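You operate a simulated robot arm through the tools that you are given. There is no shell and no other tool. Be economical: measure what you need, move in short steps, check, and stop when the job is done.

The job below is to be done with a simulated two-armed robot. You get a single attempt, and the scene is never put back.

TASK
Gauge the unit on the bed and set the telescopic rail to match.
Fine: first red mark for 70 mm, second for 85, third for 100; free the rail knob, hold the grip while you draw, lock the knob.

It is judged by the outcome, as a careful person would: the job done as asked, and still so three seconds after it is handed in. It fails if anything else is knocked over, pushed out of place, dropped, spilled or broken.

THE ROBOT
Two 7-joint arms with fingered hands on one trunk, on a base that drives. Base frame: it is fixed to the floor where the robot stands at the start and does not move with it; the origin is under the middle of the robot, x ahead of it, y to its left, z up. Readings come in mm, degrees, newtons and seconds.
The left shoulder is at the start at [70, 149, 1185], the right one opposite. With the tool pointing down near the work surface each hand reaches from about 420 to 800 mm from the robot's upright axis, wherever it stands, measured 20 degrees to its own side. Places, roughly: depth display [800, -200, 1000]; depth gauge [500, -100, 900]; gauge jaw [500, 0, 900]; inner rail [500, -300, 900]; rail knob [600, -300, 900]. Payload 3.6 kg a hand.
The tool frame of a hand sits at the grasp point between the pads (the TCP): z along the fingers, y along the line on which they close. The tips reach 25 mm beyond it. The gripper opens to 88 mm. The gripper's body begins 29 mm behind the TCP. The gripper is a hand of 4 fingers: y runs from the thumb to the fingers, the wrist lies at [-13, -97, -162] in the tool frame, and closing takes about 1.5 s.
Orientation is that of the tool frame in the base frame, as [roll, pitch, yaw] about the fixed x, y, z axes, in that order (R = Rz(yaw) Ry(pitch) Rx(roll)). With the fingers straight down and the wrist toward the robot, the tool's x, y and z point along [0, 1, 0], [1, 0, 0] and [0, 0, -1] of the base frame.

THE INTERFACE
- The arms move only by the tool arm_command. It takes "left_deltas", "right_deltas" or both (then of equal length, played together; a hand with none holds still); each is a list of rows, each a list of 3 entries, a list of its own where there are three numbers: the shift along the tool's x, y, z in units of 30 mm (1.0 is 30 mm), then the turn, a rotation vector about the tool's x, y, z in units of 8 degrees (1.0 is 8 degrees), then the gripper command, from -1 (shut) to 1 (fully open), values between in proportion. In form: [[[x, y, z], [wx, wy, wz], grip], ...]. A call has 1 to 12 rows; each row shifts and turns the commanded pose from where the row before left it, along the tool's axes as they then stand. A call with a number of a shift or a turn outside -1 to 1 is refused whole. Rows are played at 5 a second. More than 50 mm and 8.6 degrees between two rows, or a gripper value outside its range, and nothing of the call is played. A pose out of reach is approached as far as the arm can. The call stops where the force on the tool passes 50 N (or 10 N more than at its start, if that is more) or the arm is blocked; 0.2 s more then pass. Each finger travels about 45 mm/s and halts on what it meets, pressing with about 27 N; the grip force reading is that of the motor and also rises with nothing between the fingers. The clock runs only during rows and for 0.2 s after the last one: add rows that do not move to give the fingers time. It gives the time, the measured TCP pose, the force on the tool (base axes), the opening and the grip force at its end, in the units of the frame above (readings bear some noise), with the torque about the TCP (base axes, N m) and any sound that the robot's microphone picked up.
- Cameras (640 x 400 px; columns grow to the right, rows downward): "scene" is now at [141.2, -51.8, 1432.3]; the picture's right is [-0.48, -0.88, 0.00], its down [-0.43, 0.24, -0.87] and it looks along [0.76, -0.42, -0.49] (base axes); focal length 257 px, centre (320, 200). "left" rides on the left gripper at [-64, -83, -98] in its tool frame; the picture's right is [-0.62, -0.37, 0.69], its down [0.71, -0.63, 0.30] and it looks along [0.32, 0.68, 0.65] (tool axes); focal length 265 px, centre (320, 200). "right" rides on the right gripper at [64, -83, -98] in its tool frame; the picture's right is [-0.62, 0.37, -0.69], its down [-0.71, -0.63, 0.30] and it looks along [-0.32, 0.68, 0.65] (tool axes); focal length 265 px, centre (320, 200). There is no depth. A picture from a camera that has moved, and an enlarged one, comes with that camera's place and axes in the base frame and with its lens. The place of the scene camera against the robot may be out by one fixed shift of up to 25 mm in any direction.
- camera(camera): a new picture of that camera. No time passes.
- raise_lower(by): slides the trunk up (or, below 0, down) by that many mm; the arms and the scene camera ride with it, the base frame stays. It gives what a move gives, with no picture.
- roll_base(legs): drives the robot by 1 to 6 legs, each [ahead, left, turn to the left] in mm, mm and degrees, along the robot's own axes; the way and the turn of a leg run together, so that a leg with both is an arc; at most 1500 mm and 180 degrees a leg. The arms and the cameras ride along, it lands a little off, and it stops where it bumps. It gives what a move gives.
- hand_shape(shape, hand): the hand has 4 fingers and takes this shape, open, in about a second: jaw (thumb against the fingers, like two jaws); tri (thumb and two fingers); tip (a fingertip pinch); poke (one finger out to press); point (the index stretched); flat (the hand flat); cup (the hand cupped); fist (a fist). The gripper value then closes the fingers along that shape, each until it touches; the sizes above hold for jaw. It gives what a move gives, with no picture.
- turn_head(pan, tilt): turns the head with the scene camera to pan (to the left, within 86 degrees either way) and tilt (down, from -29 to 69), counted from straight ahead of the robot. It gives what a move gives.
- inspect(camera, box): a new picture of the part [left, top, right, bottom] of that camera's present view, enlarged. No time passes.
- finish_job(): hands the job in; it is judged then, once.

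Work in short steps. Places have to be worked out from the pictures, the camera data and where the tool is seen: move nearer, look again, correct. Check each grasp and each placing, and mend what went wrong. You have 120 turns and 100 pictures in all, those below and enlarged ones among them. Open the grippers and draw the arms clear of the work before you hand the job in, unless the task says otherwise; then end with one line.

The tools are called after "Call:" as a command line: name --argument value ..., lists and objects as JSON in quotes. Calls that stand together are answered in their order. arm_command: Moves the arms, as the interface text tells. Its arguments: {"type":"object","properties":{"left_deltas":{"type":"array"},"right_deltas":{"type":"array"}},"required":[]} The other tools are called the same way: raise_lower (by) slides the trunk up or down; hand_shape (shape, hand) gives the hand a shape; roll_base (legs) drives the base; turn_head (pan, tilt) turns the head that bears the scene camera; camera (camera) takes a picture; inspect (camera, box) takes an enlarged picture of a part of a camera's view; finish_job () hands the job in.

At the start:

```text
t: 0.0
left_ee_pos: [473.3, -35.6, 1270.5]
left_orientation: [179.9, 0.0, 90.1]
left_wrist_force: [1.2, 0.4, 0.3]
left_ft_torque: [-0.01, 0.0, -0.02]
left_gripper_width: 87.9
left_finger_force: 0.0
left_shape: jaw
right_ee_pos: [391.3, -405.0, 1268.3]
right_orientation: [180.0, 0.0, 90.0]
right_wrist_force: [0.3, 0.4, -0.7]
right_ft_torque: [0.01, 0.01, 0.01]
right_gripper_width: 87.7
right_finger_force: 0.0
right_shape: jaw
trunk travel left (down, up): [-675.0, 265.0]
robot x, y, heading: [0.5, 0.8, -0.0]
head pan, tilt: [-28.8, 29.3]
```

scene: 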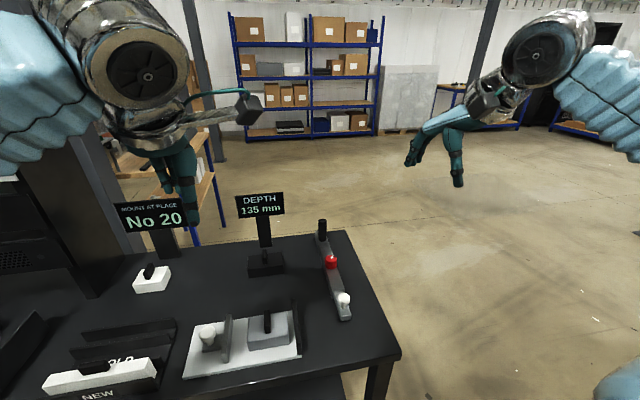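
right: 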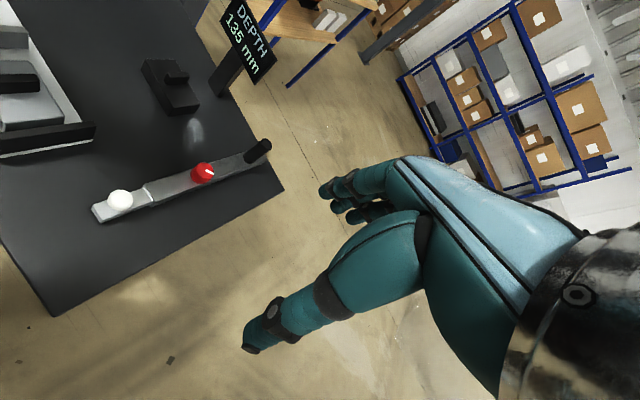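
left: 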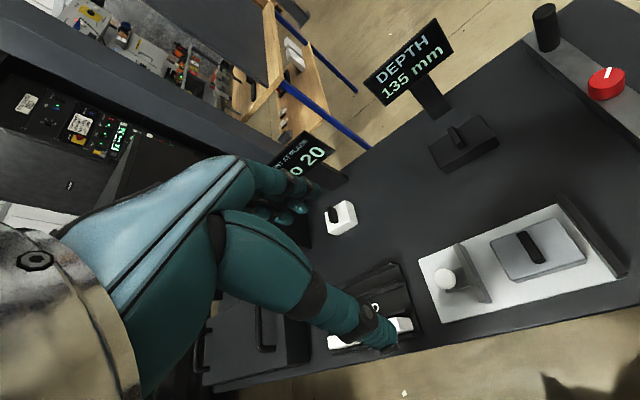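

I start by looking closely at the bench: gauge with sliding jaw, the depth display, and the telescopic rail.

Call:
inspect --camera "scene" --box '[170, 180, 410, 390]'

Call:
inspect --camera "right" --box '[0, 40, 290, 240]'

Call:
inspect --camera "left" --box '[400, 0, 640, 330]'

```text
1.90 times, centred on (290, 285) of scene
camera zoom: at [141.2, -51.8, 1432.3], right [-0.48, -0.88, 0.0], down [-0.43, 0.24, -0.87], along [0.76, -0.42, -0.49], focal length 489 px, centre (377, 38)
```

zoom: 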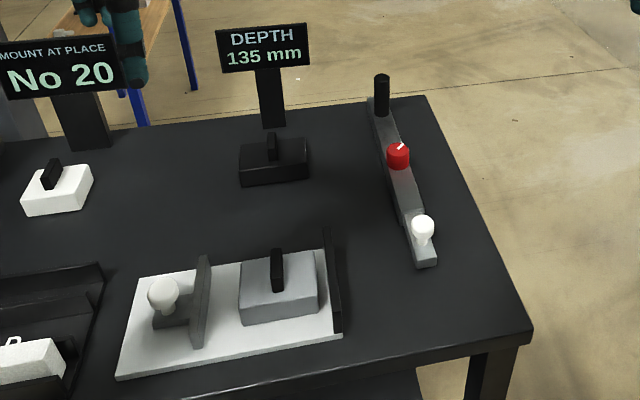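

```text
2.00 times, centred on (145, 140) of right
camera zoom: at [307.9, -340.2, 1366.5], right [0.37, -0.62, 0.69], down [-0.63, -0.71, -0.3], along [0.68, -0.32, -0.65], focal length 531 px, centre (670, 320)
```

zoom: 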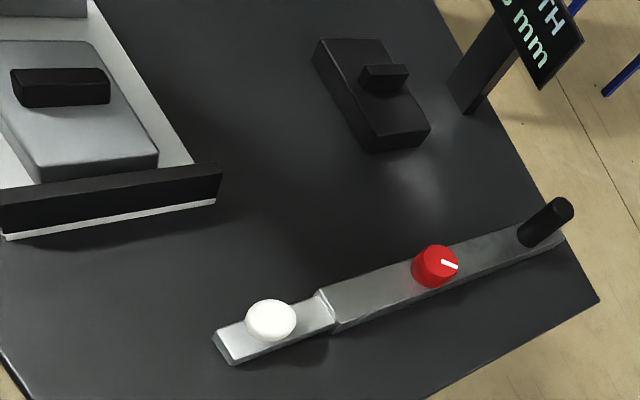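

```text
1.21 times, centred on (520, 165) of left
camera zoom: at [390.6, -99.1, 1368.1], right [-0.37, -0.62, -0.69], down [-0.63, 0.71, -0.3], along [0.68, 0.32, -0.65], focal length 322 px, centre (78, 242)
```

zoom: 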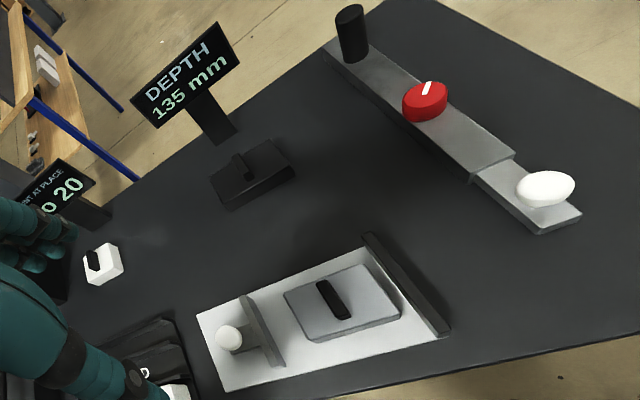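

Triangulating from the two hand cameras: rail knob ≈ (583,-326,944), white draw knob ≈ (457,-286,941), rail grip top ≈ (688,-359,997), gauge-jaw knob ≈ (518,-2,945). I bring the left hand above the gauge-jaw knob, stopping well above it.

Call:
arm_command --left_deltas '[[[0.2, 0, 1], [0, 0, 0.5], 1], [[0.2, 0, 1], [0, 0, 0.5], 1], [[0.2, 0, 1], [0, 0, 0.5], 1], [[0.2, 0, 1], [0, 0, 0.5], 1], [[0.2, 0, 1], [0, 0, 0], 1], [[0, 0, 1], [0, 0, 0], 1], [[0, 0, 1], [0, 0, 0], 1]]'

Call:
camera --camera "left"

Call:
camera --camera "scene"

```text
t: 1.6
left_ee_pos: [477.3, -4.8, 1061.2]
left_orientation: [179.9, 0.1, 74.1]
left_wrist_force: [0.8, 1.0, -0.1]
left_ft_torque: [0.04, 0.0, -0.02]
left_gripper_width: 87.6
left_finger_force: 0.1
left_shape: jaw
right_ee_pos: [392.3, -404.5, 1267.6]
right_orientation: [180.0, 0.0, 90.0]
right_wrist_force: [-0.9, 0.8, -0.1]
right_ft_torque: [0.02, 0.02, -0.01]
right_gripper_width: 87.6
right_finger_force: 0.1
right_shape: jaw
trunk travel left (down, up): [-675.0, 265.0]
robot x, y, heading: [1.3, -0.1, 0.2]
head pan, tilt: [-28.8, 29.3]
```

```text
93 pictures are left
camera left: at [381.0, -43.4, 1158.3], right [-0.52, -0.5, -0.69], down [-0.41, 0.86, -0.31], along [0.75, 0.12, -0.65], focal length 265 px, centre (320, 200)
```

left: 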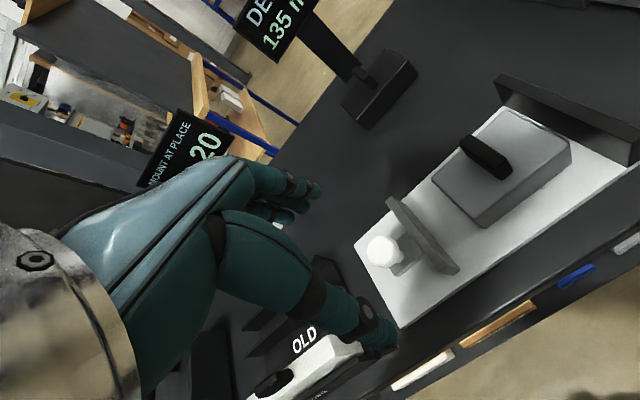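

```text
92 pictures are left
camera scene: at [141.4, -50.9, 1432.4], right [-0.48, -0.88, 0.0], down [-0.43, 0.24, -0.87], along [0.76, -0.42, -0.49], focal length 257 px, centre (320, 200)
```

scene: 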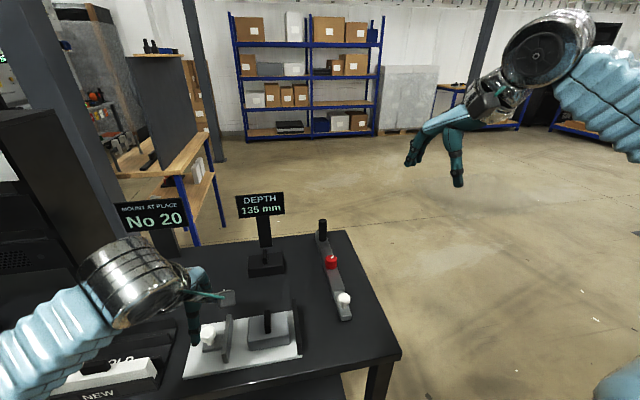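

Knob re-estimated at ≈ (517,-3,942), bed axis ≈ 18.5° off base -y. I align over the knob at z≈985 and look again.

Call:
arm_command --left_deltas '[[[0.22, 0.63, 0.4], [0, 0, 0.3], 1], [[0.22, 0.63, 0.4], [0, 0, 0], 1], [[0, 0, 0.85], [0, 0, 0], 1], [[0, 0, 0.85], [0, 0, 0], 1], [[0, 0, 0], [0, 0, 0], 1]]'

Call:
camera --camera "left"

Call:
inspect --camera "scene" --box '[150, 250, 320, 390]'

```text
t: 2.8
left_ee_pos: [517.7, -4.0, 984.4]
left_orientation: [-180.0, 0.0, 71.7]
left_wrist_force: [-0.6, 0.3, 0.1]
left_ft_torque: [0.02, 0.03, 0.01]
left_gripper_width: 87.7
left_finger_force: 0.0
left_shape: jaw
right_ee_pos: [393.1, -405.0, 1267.2]
right_orientation: [-179.9, -0.1, 90.1]
right_wrist_force: [0.0, 0.1, 0.1]
right_ft_torque: [-0.04, 0.01, 0.0]
right_gripper_width: 87.9
right_finger_force: 0.1
right_shape: jaw
trunk travel left (down, up): [-675.0, 265.0]
robot x, y, heading: [1.1, 1.2, -0.0]
head pan, tilt: [-28.8, 29.3]
```

```text
91 pictures are left
camera left: at [419.2, -38.8, 1083.0], right [-0.55, -0.47, -0.69], down [-0.37, 0.88, -0.3], along [0.75, 0.09, -0.65], focal length 265 px, centre (320, 200)
```

left: 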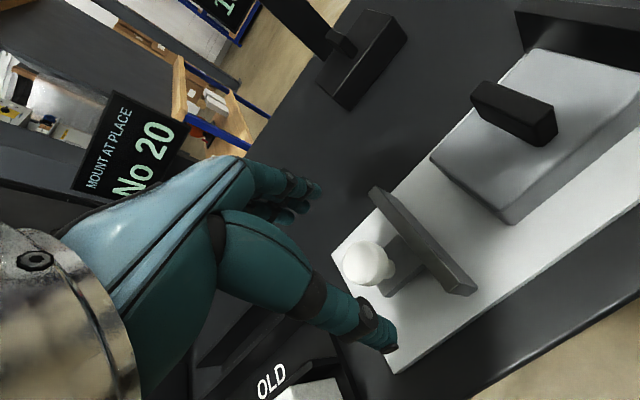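

```text
2.86 times, centred on (235, 320) of scene
camera zoom: at [141.5, -51.8, 1432.2], right [-0.48, -0.88, 0.0], down [-0.43, 0.24, -0.87], along [0.76, -0.42, -0.49], focal length 733 px, centre (563, -143)
```

zoom: 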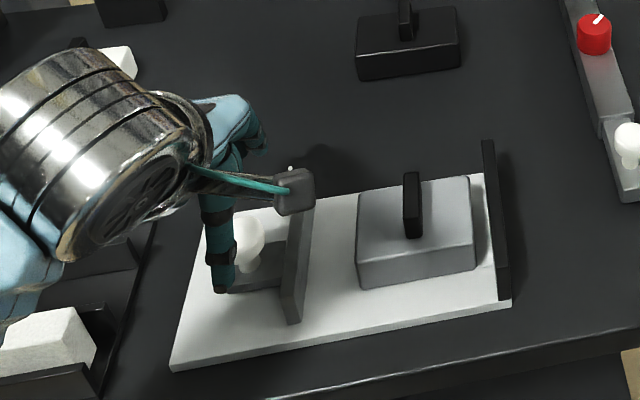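

The knob lies nearly under the grasp point (about 4 mm toward the thumb). I shift, descend to z≈943 and close on it.

Call:
arm_command --left_deltas '[[[0, -0.13, 0.7], [0, 0, 0], 1], [[0, 0, 0.68], [0, 0, 0], 1], [[0, 0, 0], [0, 0, 0], 0], [[0, 0, 0], [0, 0, 0], -0.3], [[0, 0, 0], [0, 0, 0], -0.6], [[0, 0, 0], [0, 0, 0], -0.8], [[0, 0, 0], [0, 0, 0], -0.8], [[0, 0, 0], [0, 0, 0], -0.8], [[0, 0, 0], [0, 0, 0], -0.8]]'

Call:
camera --camera "left"

```text
t: 4.8
left_ee_pos: [514.7, -5.3, 944.7]
left_orientation: [179.9, 0.1, 71.7]
left_wrist_force: [8.3, -3.6, 1.3]
left_ft_torque: [-0.05, -0.25, -0.08]
left_gripper_width: 19.6
left_finger_force: 27.1
left_shape: jaw
right_ee_pos: [393.9, -406.2, 1267.1]
right_orientation: [180.0, 0.0, 90.0]
right_wrist_force: [0.2, 0.1, -0.4]
right_ft_torque: [0.0, -0.01, -0.07]
right_gripper_width: 87.6
right_finger_force: 0.0
right_shape: jaw
trunk travel left (down, up): [-675.0, 265.0]
robot x, y, heading: [1.0, -1.4, -0.1]
head pan, tilt: [-28.8, 29.3]
```

```text
89 pictures are left
camera left: at [416.3, -38.3, 1042.2], right [-0.54, -0.47, -0.69], down [-0.37, 0.88, -0.3], along [0.75, 0.09, -0.65], focal length 265 px, centre (320, 200)
```

left: 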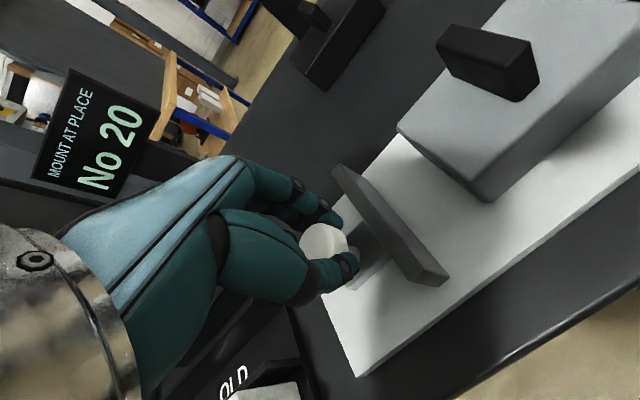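

The knob is gripped (19.6 mm, 27 N). I slide the jaw along tool −x toward the unit in small steps.

Call:
arm_command --left_deltas '[[[-0.3, 0, 0], [0, 0, 0], -0.8], [[-0.3, 0, 0], [0, 0, 0], -0.8], [[-0.3, 0, 0], [0, 0, 0], -0.8]]'

Call:
camera --camera "scene"

Call:
camera --camera "left"

```text
t: 5.6
left_ee_pos: [506.0, -28.6, 943.8]
left_orientation: [180.0, 0.1, 71.7]
left_wrist_force: [11.9, -2.5, 5.1]
left_ft_torque: [-0.08, -0.34, -0.05]
left_gripper_width: 20.0
left_finger_force: 27.3
left_shape: jaw
right_ee_pos: [394.2, -407.0, 1266.3]
right_orientation: [-180.0, 0.0, 90.0]
right_wrist_force: [0.0, 0.6, -0.6]
right_ft_torque: [0.01, -0.01, 0.0]
right_gripper_width: 88.1
right_finger_force: 0.1
right_shape: jaw
trunk travel left (down, up): [-675.0, 265.0]
robot x, y, heading: [1.4, 2.9, 0.1]
head pan, tilt: [-28.8, 29.3]
```

```text
88 pictures are left
camera scene: at [143.0, -52.6, 1432.1], right [-0.48, -0.88, 0.0], down [-0.43, 0.24, -0.87], along [0.76, -0.42, -0.49], focal length 257 px, centre (320, 200)
```

scene: 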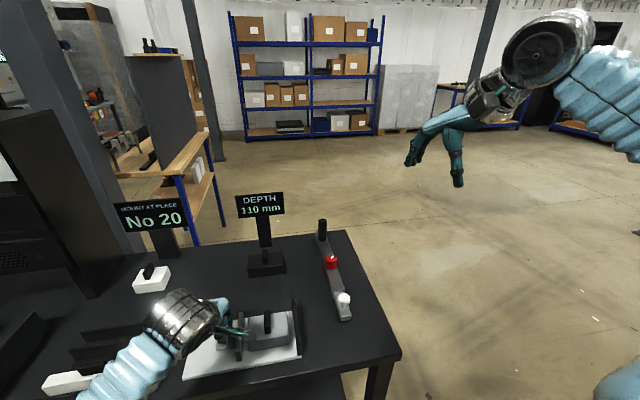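

```text
87 pictures are left
camera left: at [407.5, -63.7, 1041.8], right [-0.54, -0.47, -0.69], down [-0.37, 0.88, -0.31], along [0.75, 0.09, -0.65], focal length 265 px, centre (320, 200)
```

left: 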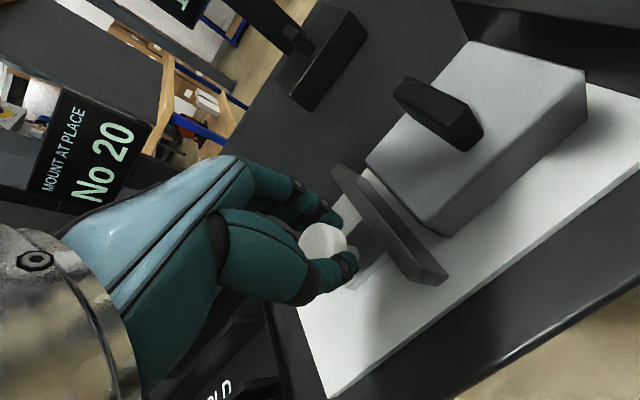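

The display is live: 110 mm now. I keep sliding in small steps, watching force.

Call:
arm_command --left_deltas '[[[-0.2, 0.03, 0], [0, 0, 0], -0.8], [[-0.2, 0.03, 0], [0, 0, 0], -0.8], [[-0.2, 0, 0], [0, 0, 0], -0.8], [[0, 0, 0], [0, 0, 0], -0.8]]'

Call:
inspect --camera "scene" --box '[170, 180, 330, 380]'

Call:
camera --camera "left"

```text
t: 6.6
left_ee_pos: [501.4, -47.3, 943.7]
left_orientation: [180.0, 0.1, 71.6]
left_wrist_force: [7.2, -0.7, 7.7]
left_ft_torque: [-0.01, -0.25, -0.1]
left_gripper_width: 19.8
left_finger_force: 27.0
left_shape: jaw
right_ee_pos: [392.3, -405.4, 1267.7]
right_orientation: [-179.9, 0.0, 90.0]
right_wrist_force: [-0.5, 0.5, -0.7]
right_ft_torque: [0.0, 0.0, -0.01]
right_gripper_width: 87.6
right_finger_force: 0.1
right_shape: jaw
trunk travel left (down, up): [-675.0, 265.0]
robot x, y, heading: [2.8, -1.3, -0.1]
head pan, tilt: [-28.8, 29.3]
```

```text
2.00 times, centred on (250, 280) of scene
camera zoom: at [141.4, -51.9, 1432.3], right [-0.48, -0.88, 0.0], down [-0.43, 0.24, -0.87], along [0.76, -0.42, -0.49], focal length 513 px, centre (460, 40)
```

zoom: 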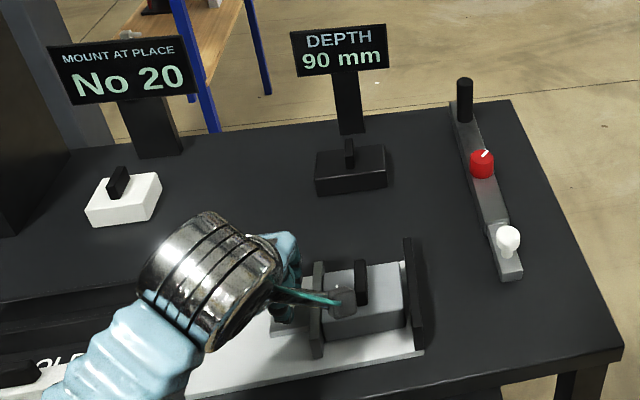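

```text
85 pictures are left
camera left: at [402.5, -80.8, 1041.6], right [-0.54, -0.47, -0.69], down [-0.37, 0.88, -0.3], along [0.75, 0.09, -0.65], focal length 265 px, centre (320, 200)
```

left: 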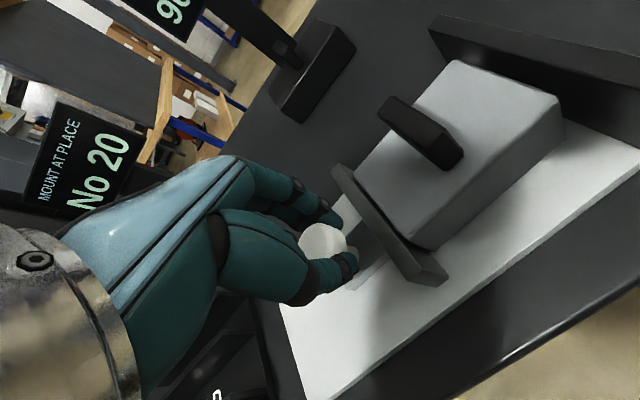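

90 mm, nearly touching. I continue in small steps, letting the force limit tell contact.

Call:
arm_command --left_deltas '[[[-0.1, 0, 0], [0, 0, 0], -0.8], [[-0.1, 0, 0], [0, 0, 0], -0.8], [[-0.1, 0, 0], [0, 0, 0], -0.8], [[0, 0, 0], [0, 0, 0], -0.8]]'

Call:
inspect --camera "scene" --box '[170, 180, 330, 380]'

Call:
camera --camera "left"

```text
t: 7.6
left_ee_pos: [499.2, -52.6, 943.9]
left_orientation: [-179.9, 0.0, 71.8]
left_wrist_force: [8.9, 9.4, 7.8]
left_ft_torque: [0.1, -0.3, 0.07]
left_gripper_width: 20.2
left_finger_force: 27.3
left_shape: jaw
right_ee_pos: [392.2, -404.1, 1268.8]
right_orientation: [-180.0, 0.1, 90.0]
right_wrist_force: [0.5, -0.3, 0.3]
right_ft_torque: [-0.02, -0.01, 0.01]
right_gripper_width: 87.4
right_finger_force: 0.0
right_shape: jaw
trunk travel left (down, up): [-675.0, 265.0]
robot x, y, heading: [1.0, 4.7, 0.1]
head pan, tilt: [-28.8, 29.3]
```

```text
2.00 times, centred on (250, 280) of scene
camera zoom: at [141.8, -50.1, 1432.3], right [-0.48, -0.88, 0.0], down [-0.43, 0.23, -0.87], along [0.76, -0.42, -0.49], focal length 513 px, centre (460, 40)
```

zoom: 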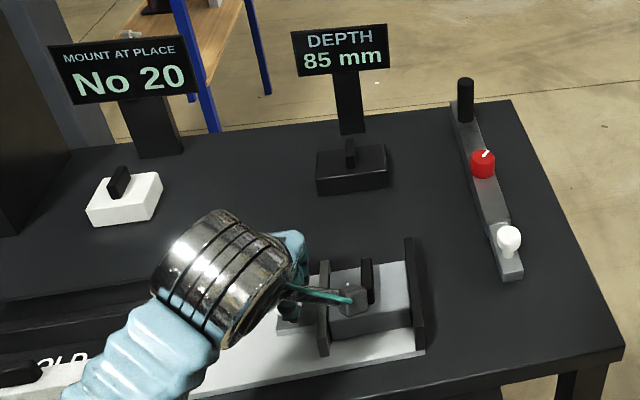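

```text
83 pictures are left
camera left: at [400.6, -87.5, 1041.6], right [-0.54, -0.47, -0.69], down [-0.38, 0.88, -0.3], along [0.75, 0.1, -0.65], focal length 265 px, centre (320, 200)
```

left: 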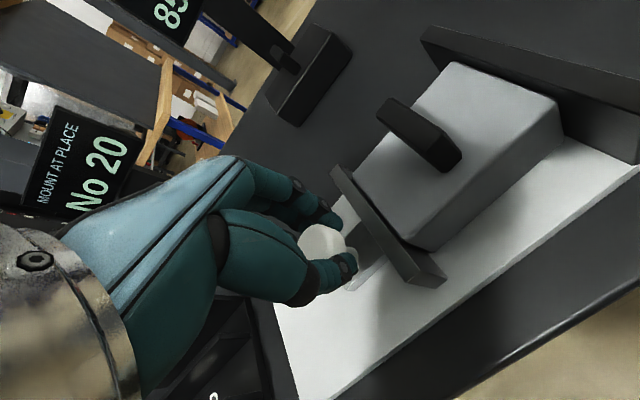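

85 mm with contact force showing. I press a little more to confirm it stays at 85.

Call:
arm_command --left_deltas '[[[-0.08, 0, 0], [0, 0, 0], -0.8], [[-0.08, 0, 0], [0, 0, 0], -0.8], [[0, 0, 0], [0, 0, 0], -0.8]]'

Call:
inspect --camera "scene" --box '[220, 180, 320, 370]'

```text
t: 8.4
left_ee_pos: [497.7, -58.6, 943.1]
left_orientation: [-179.9, 0.1, 71.8]
left_wrist_force: [12.4, 6.4, 2.3]
left_ft_torque: [0.18, -0.36, 0.06]
left_gripper_width: 17.9
left_finger_force: 26.8
left_shape: jaw
right_ee_pos: [395.0, -403.9, 1267.0]
right_orientation: [-179.9, 0.2, 90.0]
right_wrist_force: [0.3, 0.5, 0.3]
right_ft_torque: [-0.01, 0.01, -0.02]
right_gripper_width: 87.8
right_finger_force: 0.0
right_shape: jaw
trunk travel left (down, up): [-675.0, 265.0]
robot x, y, heading: [2.9, -0.2, -0.4]
head pan, tilt: [-28.8, 29.3]
```

```text
2.11 times, centred on (270, 275) of scene
camera zoom: at [143.5, -49.8, 1432.0], right [-0.48, -0.88, 0.0], down [-0.43, 0.23, -0.87], along [0.76, -0.42, -0.49], focal length 540 px, centre (425, 42)
```

zoom: 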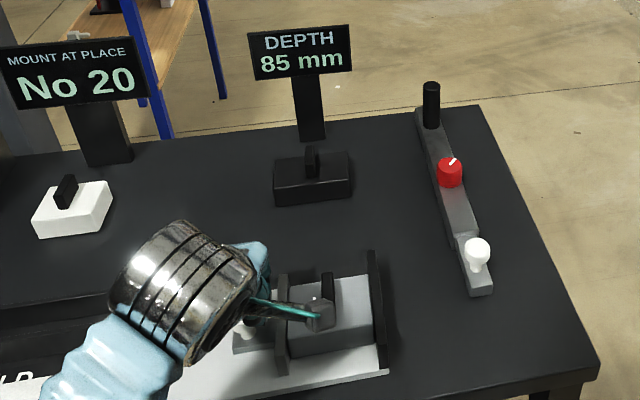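

The reading stays 85 mm with the jaw blocked: the second red mark is wanted. I release the knob and lift the left hand well clear.

Call:
arm_command --left_deltas '[[[0, 0, 0], [0, 0, 0], -0.4], [[0, 0, 0], [0, 0, 0], 0.0], [[0, 0, 0], [0, 0, 0], 0.3], [[0, 0, 0], [0, 0, 0], 0.3], [[0, 0, 0], [0, 0, 0], 0.3], [[0, 0, -1], [0, 0, 0], 0.3], [[0, 0, -1], [0, 0, 0], 0.3], [[0, 0, -1], [0, 0, 0], 0.3], [[0, 0, -1], [0, 0, 0], 0.3], [[0, 0, -1], [0, 0, 0], 0.3], [[0, 0, -1], [0, 0, 0], 0.3]]'

Call:
arm_command --left_deltas '[[[0.5, 0, -1], [0, 0, -0.4], 1], [[0.5, 0, -1], [0, 0, -0.4], 1], [[0.5, 0, -1], [0, 0, -0.4], 1], [[0.5, 0, -1], [0, 0, -0.4], 1], [[0.5, 0, 0], [0, 0, -0.4], 1], [[0.5, 0, 0], [0, 0, -0.3], 1]]'

Call:
turn_head --pan -80 --tilt 35

Call:
camera --camera "scene"

```text
t: 10.8
left_ee_pos: [496.2, -59.6, 1122.6]
left_orientation: [180.0, -0.1, 71.7]
left_wrist_force: [0.1, -0.1, -0.7]
left_ft_torque: [0.01, 0.0, 0.02]
left_gripper_width: 56.7
left_finger_force: 0.0
left_shape: jaw
right_ee_pos: [390.9, -405.3, 1267.7]
right_orientation: [180.0, 0.0, 90.0]
right_wrist_force: [-0.1, -0.5, 0.3]
right_ft_torque: [0.01, -0.04, 0.0]
right_gripper_width: 87.5
right_finger_force: 0.0
right_shape: jaw
trunk travel left (down, up): [-675.0, 265.0]
robot x, y, heading: [2.3, -0.3, 0.1]
head pan, tilt: [-28.8, 29.3]
```

```text
t: 12.2
left_ee_pos: [512.7, 29.6, 1242.2]
left_orientation: [-179.9, 0.2, 90.1]
left_wrist_force: [-0.1, 0.0, 0.5]
left_ft_torque: [-0.03, -0.04, 0.0]
left_gripper_width: 87.7
left_finger_force: 0.2
left_shape: jaw
right_ee_pos: [392.5, -404.8, 1267.7]
right_orientation: [-179.9, 0.0, 90.1]
right_wrist_force: [-0.2, 0.2, 0.0]
right_ft_torque: [0.02, 0.03, 0.02]
right_gripper_width: 87.6
right_finger_force: 0.1
right_shape: jaw
trunk travel left (down, up): [-675.0, 265.0]
robot x, y, heading: [1.9, 0.2, 0.0]
head pan, tilt: [-28.8, 29.3]
```

```text
t: 13.4
left_ee_pos: [513.2, 29.3, 1243.3]
left_orientation: [-179.9, 0.1, 90.1]
left_wrist_force: [0.8, -0.2, 0.3]
left_ft_torque: [-0.01, 0.03, 0.02]
left_gripper_width: 87.6
left_finger_force: 0.0
left_shape: jaw
right_ee_pos: [391.8, -405.2, 1266.9]
right_orientation: [-179.9, 0.0, 90.1]
right_wrist_force: [0.1, 0.9, -0.5]
right_ft_torque: [-0.03, -0.01, 0.0]
right_gripper_width: 87.4
right_finger_force: 0.1
right_shape: jaw
trunk travel left (down, up): [-675.0, 265.0]
robot x, y, heading: [1.5, 2.9, 0.1]
head pan, tilt: [-80.0, 35.0]
```

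```text
81 pictures are left
camera scene: at [77.0, -94.6, 1423.4], right [-0.98, -0.17, 0.0], down [-0.1, 0.56, -0.82], along [0.14, -0.81, -0.57], focal length 257 px, centre (320, 200)
```

scene: 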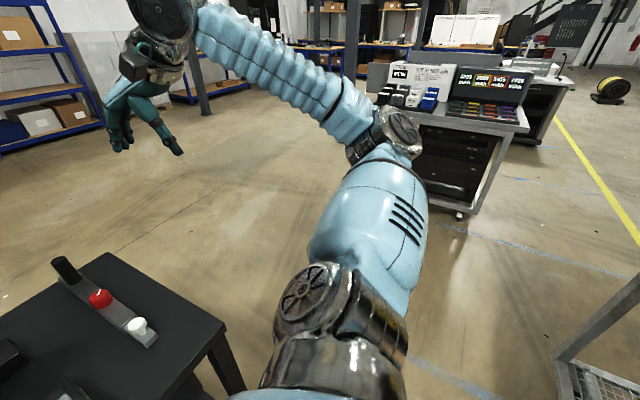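

The right side has free floor (another bench lies beyond y≈-2000, a rack at x<-750). I'll drive to the table's right side to face the rail squarely (heading ≈72°), so the grip is on my right and the draw knob on my left.

Call:
roll_base --legs '[[-130, 0, 0], [0, -800, 0]]'

Call:
camera --camera "scene"

```text
t: 25.8
left_ee_pos: [380.6, -770.3, 1243.5]
left_orientation: [179.9, -0.1, 89.7]
left_wrist_force: [0.4, 1.2, -0.8]
left_ft_torque: [-0.04, 0.02, 0.0]
left_gripper_width: 87.7
left_finger_force: 0.0
left_shape: jaw
right_ee_pos: [253.4, -1202.7, 1266.7]
right_orientation: [180.0, 0.0, 89.7]
right_wrist_force: [0.7, 0.3, 0.6]
right_ft_torque: [-0.04, -0.03, 0.03]
right_gripper_width: 87.5
right_finger_force: 0.1
right_shape: jaw
trunk travel left (down, up): [-675.0, 265.0]
robot x, y, heading: [-133.1, -796.5, -0.5]
head pan, tilt: [-80.0, 35.0]
```

```text
80 pictures are left
camera scene: at [-58.1, -891.1, 1423.3], right [-0.99, -0.17, 0.0], down [-0.1, 0.57, -0.82], along [0.14, -0.81, -0.57], focal length 257 px, centre (320, 200)
```

scene: 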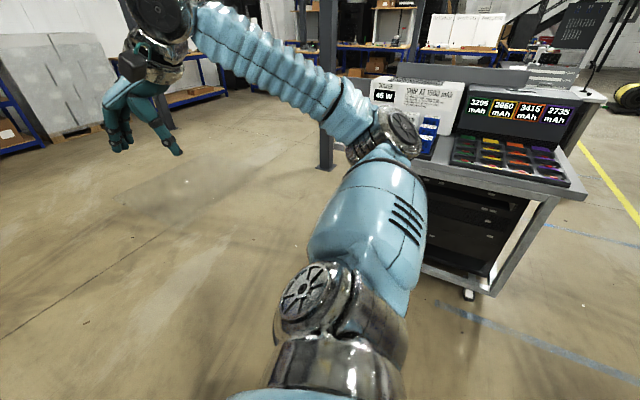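

Path clear (bench still >1 m off). Now turn left and shift alongside the rail.

Call:
roll_base --legs '[[0, 0, 73], [0, -490, 0]]'

Call:
turn_head --pan 0 --tilt 45

Call:
camera --camera "scene"

```text
t: 40.7
left_ee_pos: [448.5, -431.0, 1242.8]
left_orientation: [-179.9, 0.0, 163.6]
left_wrist_force: [0.1, -0.7, 0.9]
left_ft_torque: [0.0, 0.0, 0.01]
left_gripper_width: 87.6
left_finger_force: 0.0
left_shape: jaw
right_ee_pos: [831.1, -671.2, 1267.5]
right_orientation: [-179.9, 0.0, 163.5]
right_wrist_force: [-0.2, -0.7, -0.4]
right_ft_torque: [-0.04, -0.01, -0.02]
right_gripper_width: 87.5
right_finger_force: 0.1
right_shape: jaw
trunk travel left (down, up): [-675.0, 265.0]
robot x, y, heading: [333.9, -933.6, 73.3]
head pan, tilt: [-80.0, 35.0]
```

```text
t: 42.3
left_ee_pos: [447.7, -432.4, 1241.9]
left_orientation: [-180.0, 0.0, 163.5]
left_wrist_force: [1.2, 0.5, -0.1]
left_ft_torque: [0.03, 0.02, 0.0]
left_gripper_width: 87.6
left_finger_force: 0.2
left_shape: jaw
right_ee_pos: [830.3, -673.1, 1268.1]
right_orientation: [-180.0, -0.1, 163.5]
right_wrist_force: [-0.3, 0.1, 0.0]
right_ft_torque: [0.01, -0.02, 0.01]
right_gripper_width: 87.8
right_finger_force: 0.0
right_shape: jaw
trunk travel left (down, up): [-675.0, 265.0]
robot x, y, heading: [330.8, -935.3, 73.5]
head pan, tilt: [0.0, 45.0]
```

```text
79 pictures are left
camera scene: at [379.6, -815.7, 1408.6], right [0.96, -0.29, 0.0], down [-0.2, -0.68, -0.71], along [0.2, 0.68, -0.71], focal length 257 px, centre (320, 200)
```

scene: 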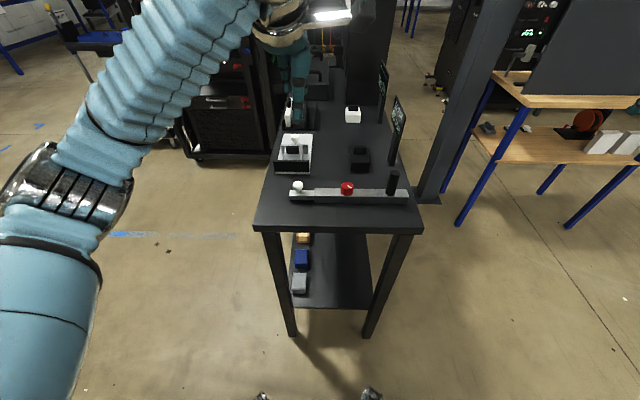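

Facing the rail squarely. I drive 135 mm ahead to the working distance.

Call:
roll_base --legs '[[135, -5, 0]]'

Call:
camera --camera "scene"

Call:
camera --camera "right"

Call:
camera --camera "left"

```text
t: 44.6
left_ee_pos: [488.5, -305.2, 1243.7]
left_orientation: [179.9, 0.2, 163.6]
left_wrist_force: [0.0, -0.2, 0.6]
left_ft_torque: [-0.05, -0.05, 0.01]
left_gripper_width: 87.7
left_finger_force: 0.0
left_shape: jaw
right_ee_pos: [870.3, -545.4, 1268.4]
right_orientation: [-180.0, 0.1, 163.5]
right_wrist_force: [-0.7, 0.5, 0.7]
right_ft_torque: [-0.02, -0.02, 0.01]
right_gripper_width: 87.6
right_finger_force: 0.0
right_shape: jaw
trunk travel left (down, up): [-675.0, 265.0]
robot x, y, heading: [373.8, -804.4, 73.1]
head pan, tilt: [0.0, 45.0]
```

```text
78 pictures are left
camera scene: at [421.6, -684.9, 1408.6], right [0.96, -0.28, 0.0], down [-0.2, -0.68, -0.71], along [0.2, 0.68, -0.71], focal length 257 px, centre (320, 200)
```

scene: 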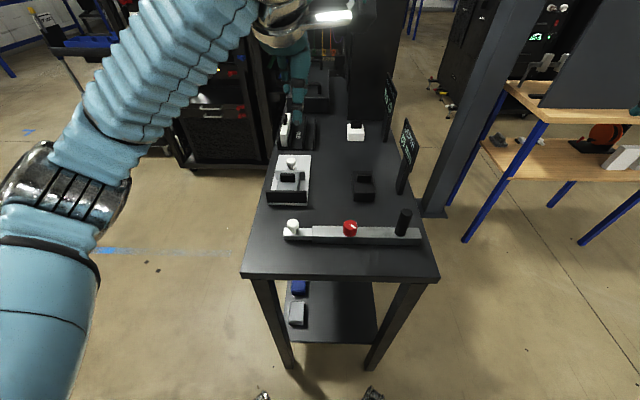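

```text
77 pictures are left
camera right: at [783.8, -605.6, 1367.1], right [0.7, 0.18, 0.69], down [0.51, -0.81, -0.3], along [0.51, 0.56, -0.65], focal length 265 px, centre (320, 200)
```

right: 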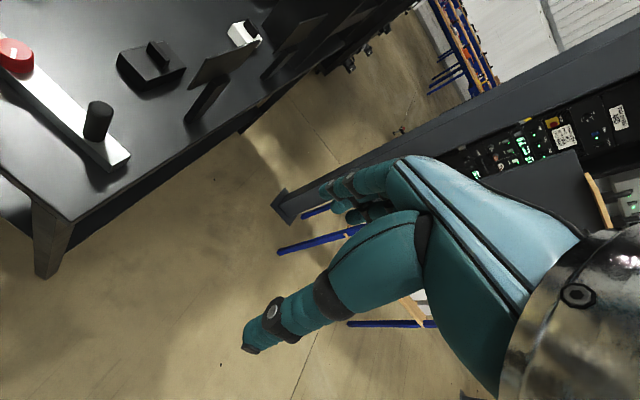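

```text
76 pictures are left
camera left: at [526.7, -402.9, 1341.3], right [0.49, -0.53, -0.69], down [-0.86, -0.4, -0.31], along [-0.12, 0.75, -0.65], focal length 265 px, centre (320, 200)
```

left: 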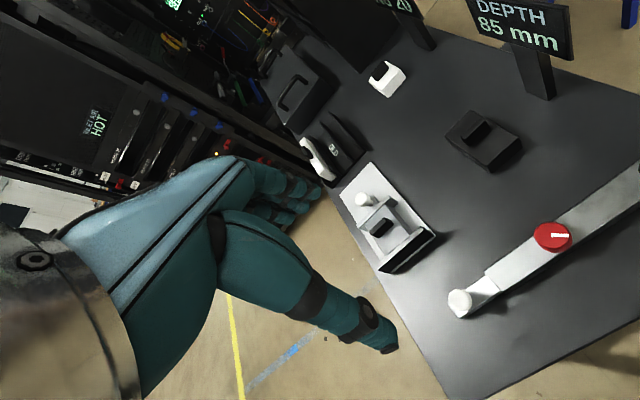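

Display still says 85. I move the left hand 80 mm aside and bring the right hand over the red knob at ≈(584,-330).

Call:
arm_command --left_deltas '[[[0.7, 0, 0], [0, 0, 0], 1], [[0.7, 0, 0], [0, 0, 0], 1], [[0.7, 0, 0], [0, 0, 0], 1], [[0.7, 0, 0], [0, 0, 0], 1], [[0, 0, 0], [0, 0, 0], 1], [[0, 0, 0], [0, 0, 0], 1], [[0, 0, 0], [0, 0, 0], 1], [[0, 0, 0], [0, 0, 0], 1], [[0, 0, 0], [0, 0, 0], 1], [[0, 0, 0], [0, 0, 0], 1], [[0, 0, 0], [0, 0, 0], 1], [[0, 0, 0], [0, 0, 0], 1]]' --right_deltas '[[[0.93, 0.35, 0.5], [0, 0, 0], 1], [[0.93, 0.35, 0.5], [0, 0, 0], 1], [[0.93, 0.35, 0.5], [0, 0, 0], 1], [[0.93, 0.35, 0.5], [0, 0, 0], 1], [[0.93, 0.35, 0.5], [0, 0, 0], 1], [[0.93, 0.35, 0.5], [0, 0, 0], 1], [[0.93, 0.35, 0.5], [0, 0, 0], 1], [[0.93, 0.35, 0.5], [0, 0, 0], 1], [[0.93, 0.35, 0.5], [0, 0, 0], 1], [[0.93, 0.35, 0.5], [0, 0, 0], 1], [[0.93, 0.35, 0.5], [0, 0, 0], 1], [[0.93, 0.35, 0.5], [0, 0, 0], 1]]'

Call:
camera --camera "right"

Call:
camera --camera "left"

```text
t: 47.2
left_ee_pos: [409.9, -278.6, 1242.3]
left_orientation: [-179.8, 0.0, 163.5]
left_wrist_force: [0.4, -0.3, -0.4]
left_ft_torque: [-0.02, -0.01, -0.05]
left_gripper_width: 87.7
left_finger_force: 0.1
left_shape: jaw
right_ee_pos: [589.2, -327.0, 1086.8]
right_orientation: [179.9, 0.0, 163.4]
right_wrist_force: [0.2, 0.8, -0.1]
right_ft_torque: [0.01, -0.01, 0.05]
right_gripper_width: 87.9
right_finger_force: 0.0
right_shape: jaw
trunk travel left (down, up): [-675.0, 265.0]
robot x, y, heading: [374.0, -802.5, 73.4]
head pan, tilt: [0.0, 45.0]
```

```text
75 pictures are left
camera right: at [502.3, -387.1, 1185.7], right [0.7, 0.18, 0.69], down [0.5, -0.81, -0.3], along [0.51, 0.56, -0.65], focal length 265 px, centre (320, 200)
```

right: 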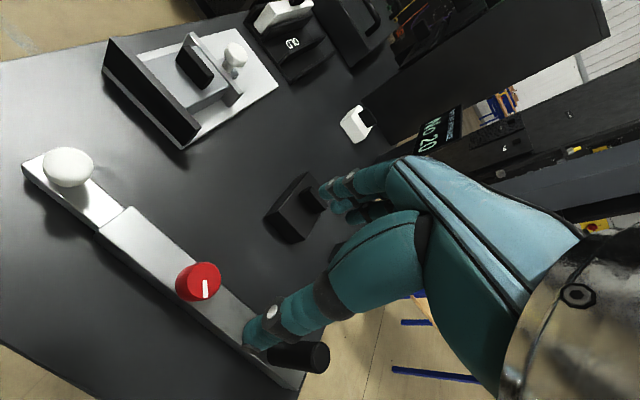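

```text
74 pictures are left
camera left: at [448.5, -376.4, 1340.5], right [0.49, -0.53, -0.69], down [-0.86, -0.4, -0.3], along [-0.12, 0.75, -0.66], focal length 265 px, centre (320, 200)
```

left: 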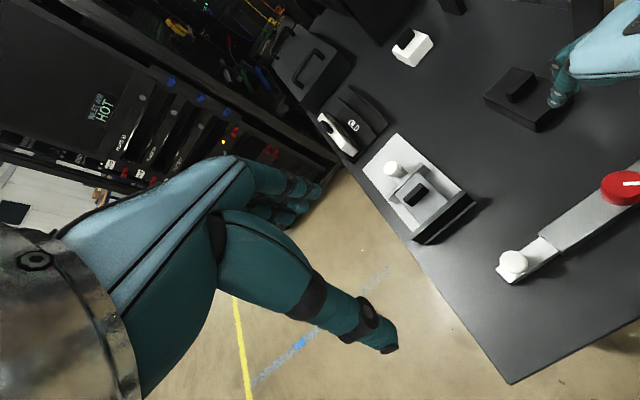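

Knob at ≈(582,-332). A zoom shows the indicator direction and any marks near it.

Call:
inspect --camera "right" --box '[100, 200, 260, 340]'

Call:
inspect --camera "right" --box '[10, 130, 170, 270]'

Call:
inspect --camera "scene" --box '[270, 200, 430, 260]'

```text
2.86 times, centred on (180, 270) of right
camera zoom: at [502.3, -387.1, 1185.7], right [0.7, 0.18, 0.69], down [0.5, -0.81, -0.3], along [0.51, 0.56, -0.65], focal length 758 px, centre (720, 0)
```

zoom: 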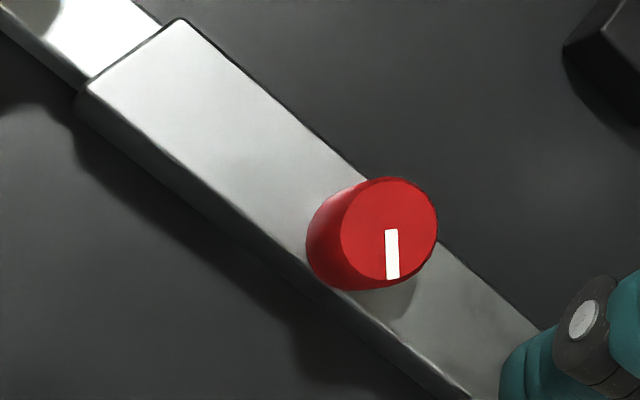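

```text
2.86 times, centred on (90, 200) of right
camera zoom: at [502.3, -387.1, 1185.7], right [0.7, 0.18, 0.69], down [0.5, -0.81, -0.3], along [0.51, 0.56, -0.65], focal length 758 px, centre (977, 200)
```

zoom: 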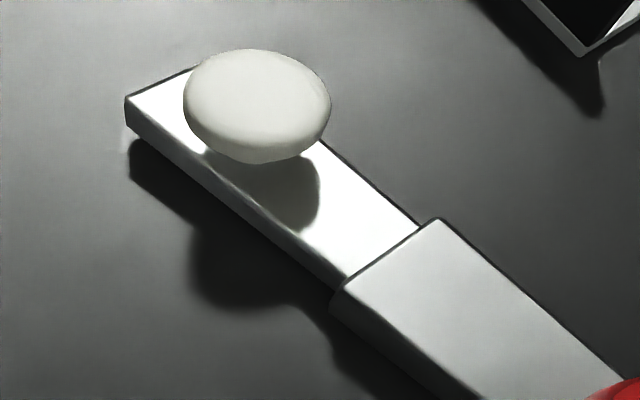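

```text
4.00 times, centred on (350, 230) of scene
camera zoom: at [424.7, -682.7, 1408.3], right [0.96, -0.29, 0.0], down [-0.2, -0.68, -0.71], along [0.2, 0.68, -0.71], focal length 1027 px, centre (200, 80)
```

zoom: 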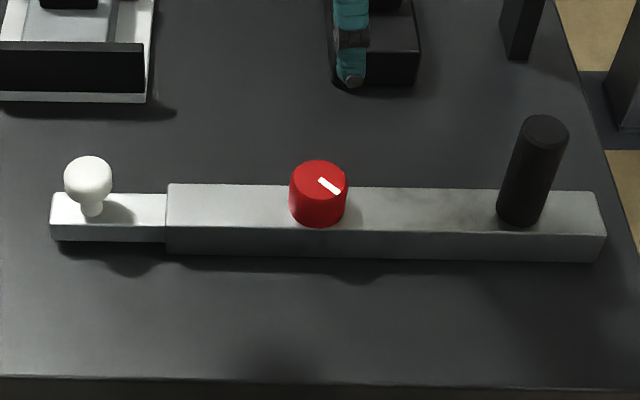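

The indicator points off at an angle; no marks showing yet (inner rail is nearly fully in). I align over the knob, pre-rotate +30° to leave room to turn counter-clockwise, and go down to z≈990.

Call:
arm_command --right_deltas '[[[0.17, -0.22, 0.5], [0, 0, 0], 1], [[0, 0, 0.5], [0, 0, 0.95], 1], [[0, 0, 0.5], [0, 0, 0.95], 1], [[0, 0, 0.5], [0, 0, 0.95], 1], [[0, 0, 0.5], [0, 0, 0.95], 1], [[0, 0, 0.5], [0, 0, 0], 1], [[0, 0, 0.25], [0, 0, 0], 1], [[0, 0, 0], [0, 0, 0], 1]]'

Call:
camera --camera "right"

Call:
inspect --camera "scene" --box '[240, 150, 460, 280]'

```text
t: 49.0
left_ee_pos: [407.1, -281.0, 1243.4]
left_orientation: [180.0, -0.1, 163.5]
left_wrist_force: [-0.4, 0.5, -0.6]
left_ft_torque: [-0.03, -0.02, 0.0]
left_gripper_width: 87.7
left_finger_force: 0.1
left_shape: jaw
right_ee_pos: [610.9, -355.7, 1000.0]
right_orientation: [-180.0, 0.0, 133.1]
right_wrist_force: [0.0, 0.3, -0.3]
right_ft_torque: [0.0, 0.02, -0.02]
right_gripper_width: 88.0
right_finger_force: 0.1
right_shape: jaw
right hand out of reach, approached as far as the arm can: row 4, 5, 6
trunk travel left (down, up): [-675.0, 265.0]
robot x, y, heading: [375.6, -801.4, 73.8]
head pan, tilt: [0.0, 45.0]
```

```text
70 pictures are left
camera right: at [504.7, -364.9, 1099.1], right [0.69, -0.2, 0.69], down [0.03, -0.95, -0.3], along [0.72, 0.23, -0.65], focal length 265 px, centre (320, 200)
```

right: 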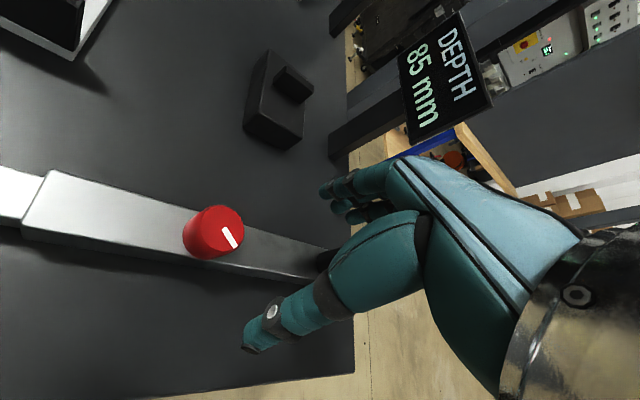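

```text
2.91 times, centred on (350, 215) of scene
camera zoom: at [423.4, -684.5, 1408.5], right [0.96, -0.28, 0.0], down [-0.2, -0.68, -0.71], along [0.2, 0.68, -0.71], focal length 747 px, centre (233, 156)
```

zoom: 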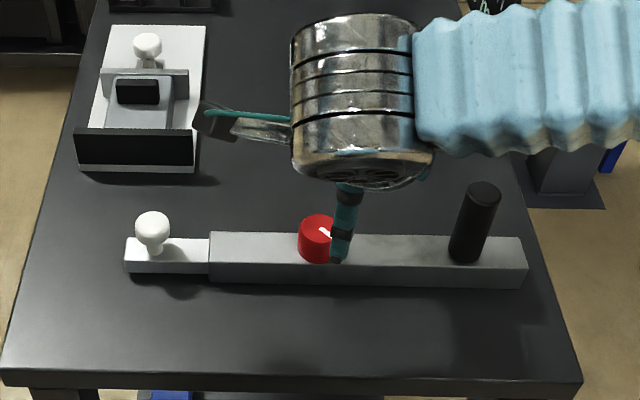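

Turning clockwise ran out of reach, and the TCP drifted to (611,-356). I rotate back the other way and re-read.

Call:
arm_command --right_deltas '[[[0, 0, -0.3], [0, 0, -0.95], 1], [[0, 0, 0], [0, 0, -0.95], 1], [[0, 0, 0], [0, 0, -0.95], 1], [[0, 0, 0], [0, 0, -0.95], 1], [[0, 0, 0], [0, 0, 0], 1], [[0, 0, 0], [0, 0, 0], 1]]'

Call:
inspect --camera "right" --box '[0, 100, 480, 400]'

```text
t: 50.4
left_ee_pos: [408.3, -279.8, 1242.5]
left_orientation: [-180.0, 0.0, 163.5]
left_wrist_force: [0.2, -0.7, -0.9]
left_ft_torque: [-0.04, -0.03, -0.02]
left_gripper_width: 87.5
left_finger_force: 0.0
left_shape: jaw
right_ee_pos: [608.0, -354.7, 1008.6]
right_orientation: [-180.0, -0.1, 163.5]
right_wrist_force: [-0.3, 0.2, 0.2]
right_ft_torque: [0.02, -0.01, -0.02]
right_gripper_width: 87.7
right_finger_force: 0.0
right_shape: jaw
trunk travel left (down, up): [-675.0, 265.0]
robot x, y, heading: [375.4, -800.0, 73.0]
head pan, tilt: [0.0, 45.0]
```

```text
1.33 times, centred on (240, 250) of right
camera zoom: at [521.6, -415.5, 1107.5], right [0.7, 0.18, 0.69], down [0.51, -0.81, -0.3], along [0.51, 0.56, -0.65], focal length 354 px, centre (427, 133)
```

zoom: 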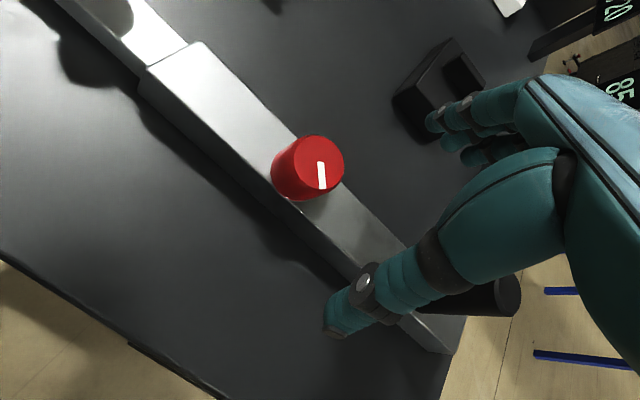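

Knob re-estimated (584,-332). I shift over it, then descend to z≈952 (tips just above the rail top).

Call:
arm_command --right_deltas '[[[0.47, 0.24, 0], [0, 0, 0], 1], [[0.47, 0.24, 0], [0, 0, 0], 1], [[0, 0, 0.6], [0, 0, 0], 1], [[0, 0, 0.6], [0, 0, 0], 1], [[0, 0, 0], [0, 0, 0], 1]]'

Call:
camera --camera "right"

Call:
inspect --camera "scene" --box '[240, 150, 460, 280]'

```text
t: 51.6
left_ee_pos: [408.5, -280.7, 1243.9]
left_orientation: [179.9, 0.0, 163.5]
left_wrist_force: [-0.1, -0.6, -0.2]
left_ft_torque: [0.01, 0.03, -0.02]
left_gripper_width: 87.8
left_finger_force: 0.0
left_shape: jaw
right_ee_pos: [584.3, -332.8, 973.0]
right_orientation: [179.9, 0.0, 163.5]
right_wrist_force: [0.7, -0.1, -0.5]
right_ft_torque: [-0.02, 0.02, 0.01]
right_gripper_width: 87.7
right_finger_force: 0.0
right_shape: jaw
trunk travel left (down, up): [-675.0, 265.0]
robot x, y, heading: [374.0, -804.2, 73.4]
head pan, tilt: [0.0, 45.0]
```

```text
67 pictures are left
camera right: at [498.8, -393.2, 1072.2], right [0.7, 0.18, 0.69], down [0.51, -0.81, -0.3], along [0.51, 0.56, -0.65], focal length 265 px, centre (320, 200)
```

right: 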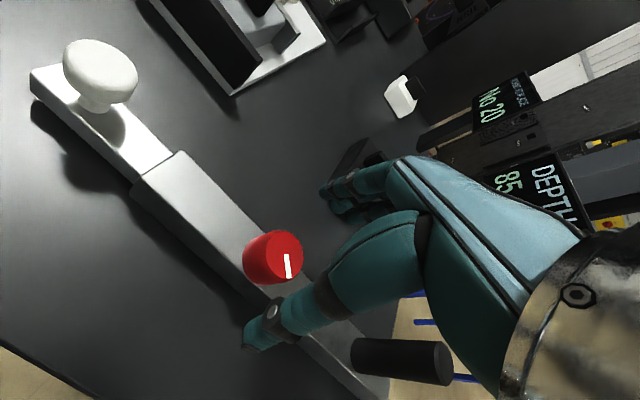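

```text
2.91 times, centred on (350, 215) of scene
camera zoom: at [423.2, -684.9, 1408.5], right [0.96, -0.28, 0.0], down [-0.2, -0.68, -0.71], along [0.2, 0.68, -0.71], focal length 747 px, centre (233, 156)
```

zoom: 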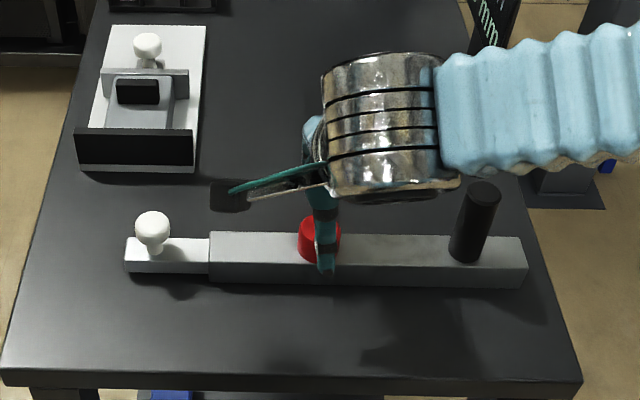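

Centred on the knob (583,-331). Descend 21 mm and close gently.

Call:
arm_command --right_deltas '[[[0, 0, 0.4], [0, 0, 0], 1], [[0, 0, 0.32], [0, 0, 0], 1], [[0, 0, 0], [0, 0, 0], 0.3], [[0, 0, 0], [0, 0, 0], 0], [[0, 0, 0], [0, 0, 0], -0.3], [[0, 0, 0], [0, 0, 0], -0.6], [[0, 0, 0], [0, 0, 0], -0.6], [[0, 0, 0], [0, 0, 0], -0.6], [[0, 0, 0], [0, 0, 0], -0.6]]'

Call:
camera --camera "right"

```text
t: 53.6
left_ee_pos: [408.2, -280.7, 1244.2]
left_orientation: [-180.0, -0.1, 163.5]
left_wrist_force: [0.7, 0.2, 0.5]
left_ft_torque: [0.01, 0.0, -0.01]
left_gripper_width: 87.8
left_finger_force: 0.1
left_shape: jaw
right_ee_pos: [589.4, -336.5, 953.2]
right_orientation: [-179.9, 0.0, 163.6]
right_wrist_force: [1.3, 0.1, 1.2]
right_ft_torque: [0.05, -0.03, -0.02]
right_gripper_width: 22.5
right_finger_force: 26.9
right_shape: jaw
right hand out of reach, approached as far as the arm can: row 2
trunk travel left (down, up): [-675.0, 265.0]
robot x, y, heading: [378.4, -805.1, 73.4]
head pan, tilt: [0.0, 45.0]
```

```text
65 pictures are left
camera right: at [502.6, -397.0, 1052.8], right [0.7, 0.18, 0.69], down [0.51, -0.81, -0.3], along [0.5, 0.56, -0.65], focal length 265 px, centre (320, 200)
```

right: 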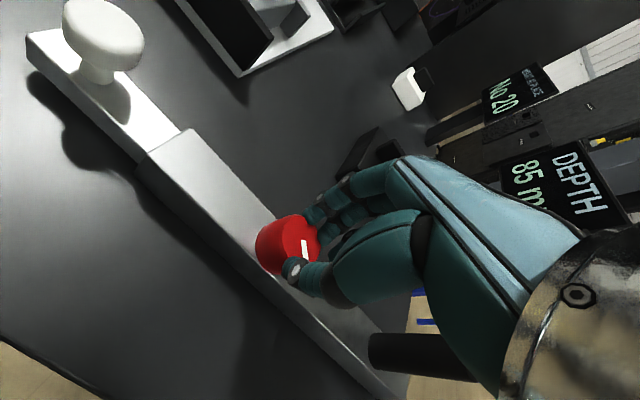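

The arm hit its reach limit and I hold only the knob's edge. I open, rise, rotate ~20° counter-clockwise (which eases the wrist), recentre and check.

Call:
arm_command --right_deltas '[[[0, 0, 0], [0, 0, 0], 0.3], [[0, 0, 0], [0, 0, 0], 1], [[0, 0, 0], [0, 0, 0], 1], [[0, 0, 0], [0, 0, 0], 1], [[0, 0, 0], [0, 0, 0], 1], [[0, 0, -0.8], [0, 0, 0], 1], [[0, 0, 0], [0, 0, -0.85], 1], [[0, 0, 0], [0, 0, -0.85], 1], [[0, 0, 0], [0, 0, -0.85], 1], [[0, 0, 0], [0, 0, 0], 1]]'

```text
t: 55.8
left_ee_pos: [407.6, -281.2, 1243.2]
left_orientation: [-180.0, 0.0, 163.5]
left_wrist_force: [0.6, 0.4, 0.1]
left_ft_torque: [0.0, 0.0, 0.01]
left_gripper_width: 87.6
left_finger_force: 0.1
left_shape: jaw
right_ee_pos: [589.6, -335.2, 977.5]
right_orientation: [-180.0, -0.1, -176.0]
right_wrist_force: [-1.0, -0.7, 0.6]
right_ft_torque: [-0.03, 0.0, 0.03]
right_gripper_width: 87.9
right_finger_force: 0.1
right_shape: jaw
trunk travel left (down, up): [-675.0, 265.0]
robot x, y, heading: [376.4, -801.9, 73.4]
head pan, tilt: [0.0, 45.0]
```

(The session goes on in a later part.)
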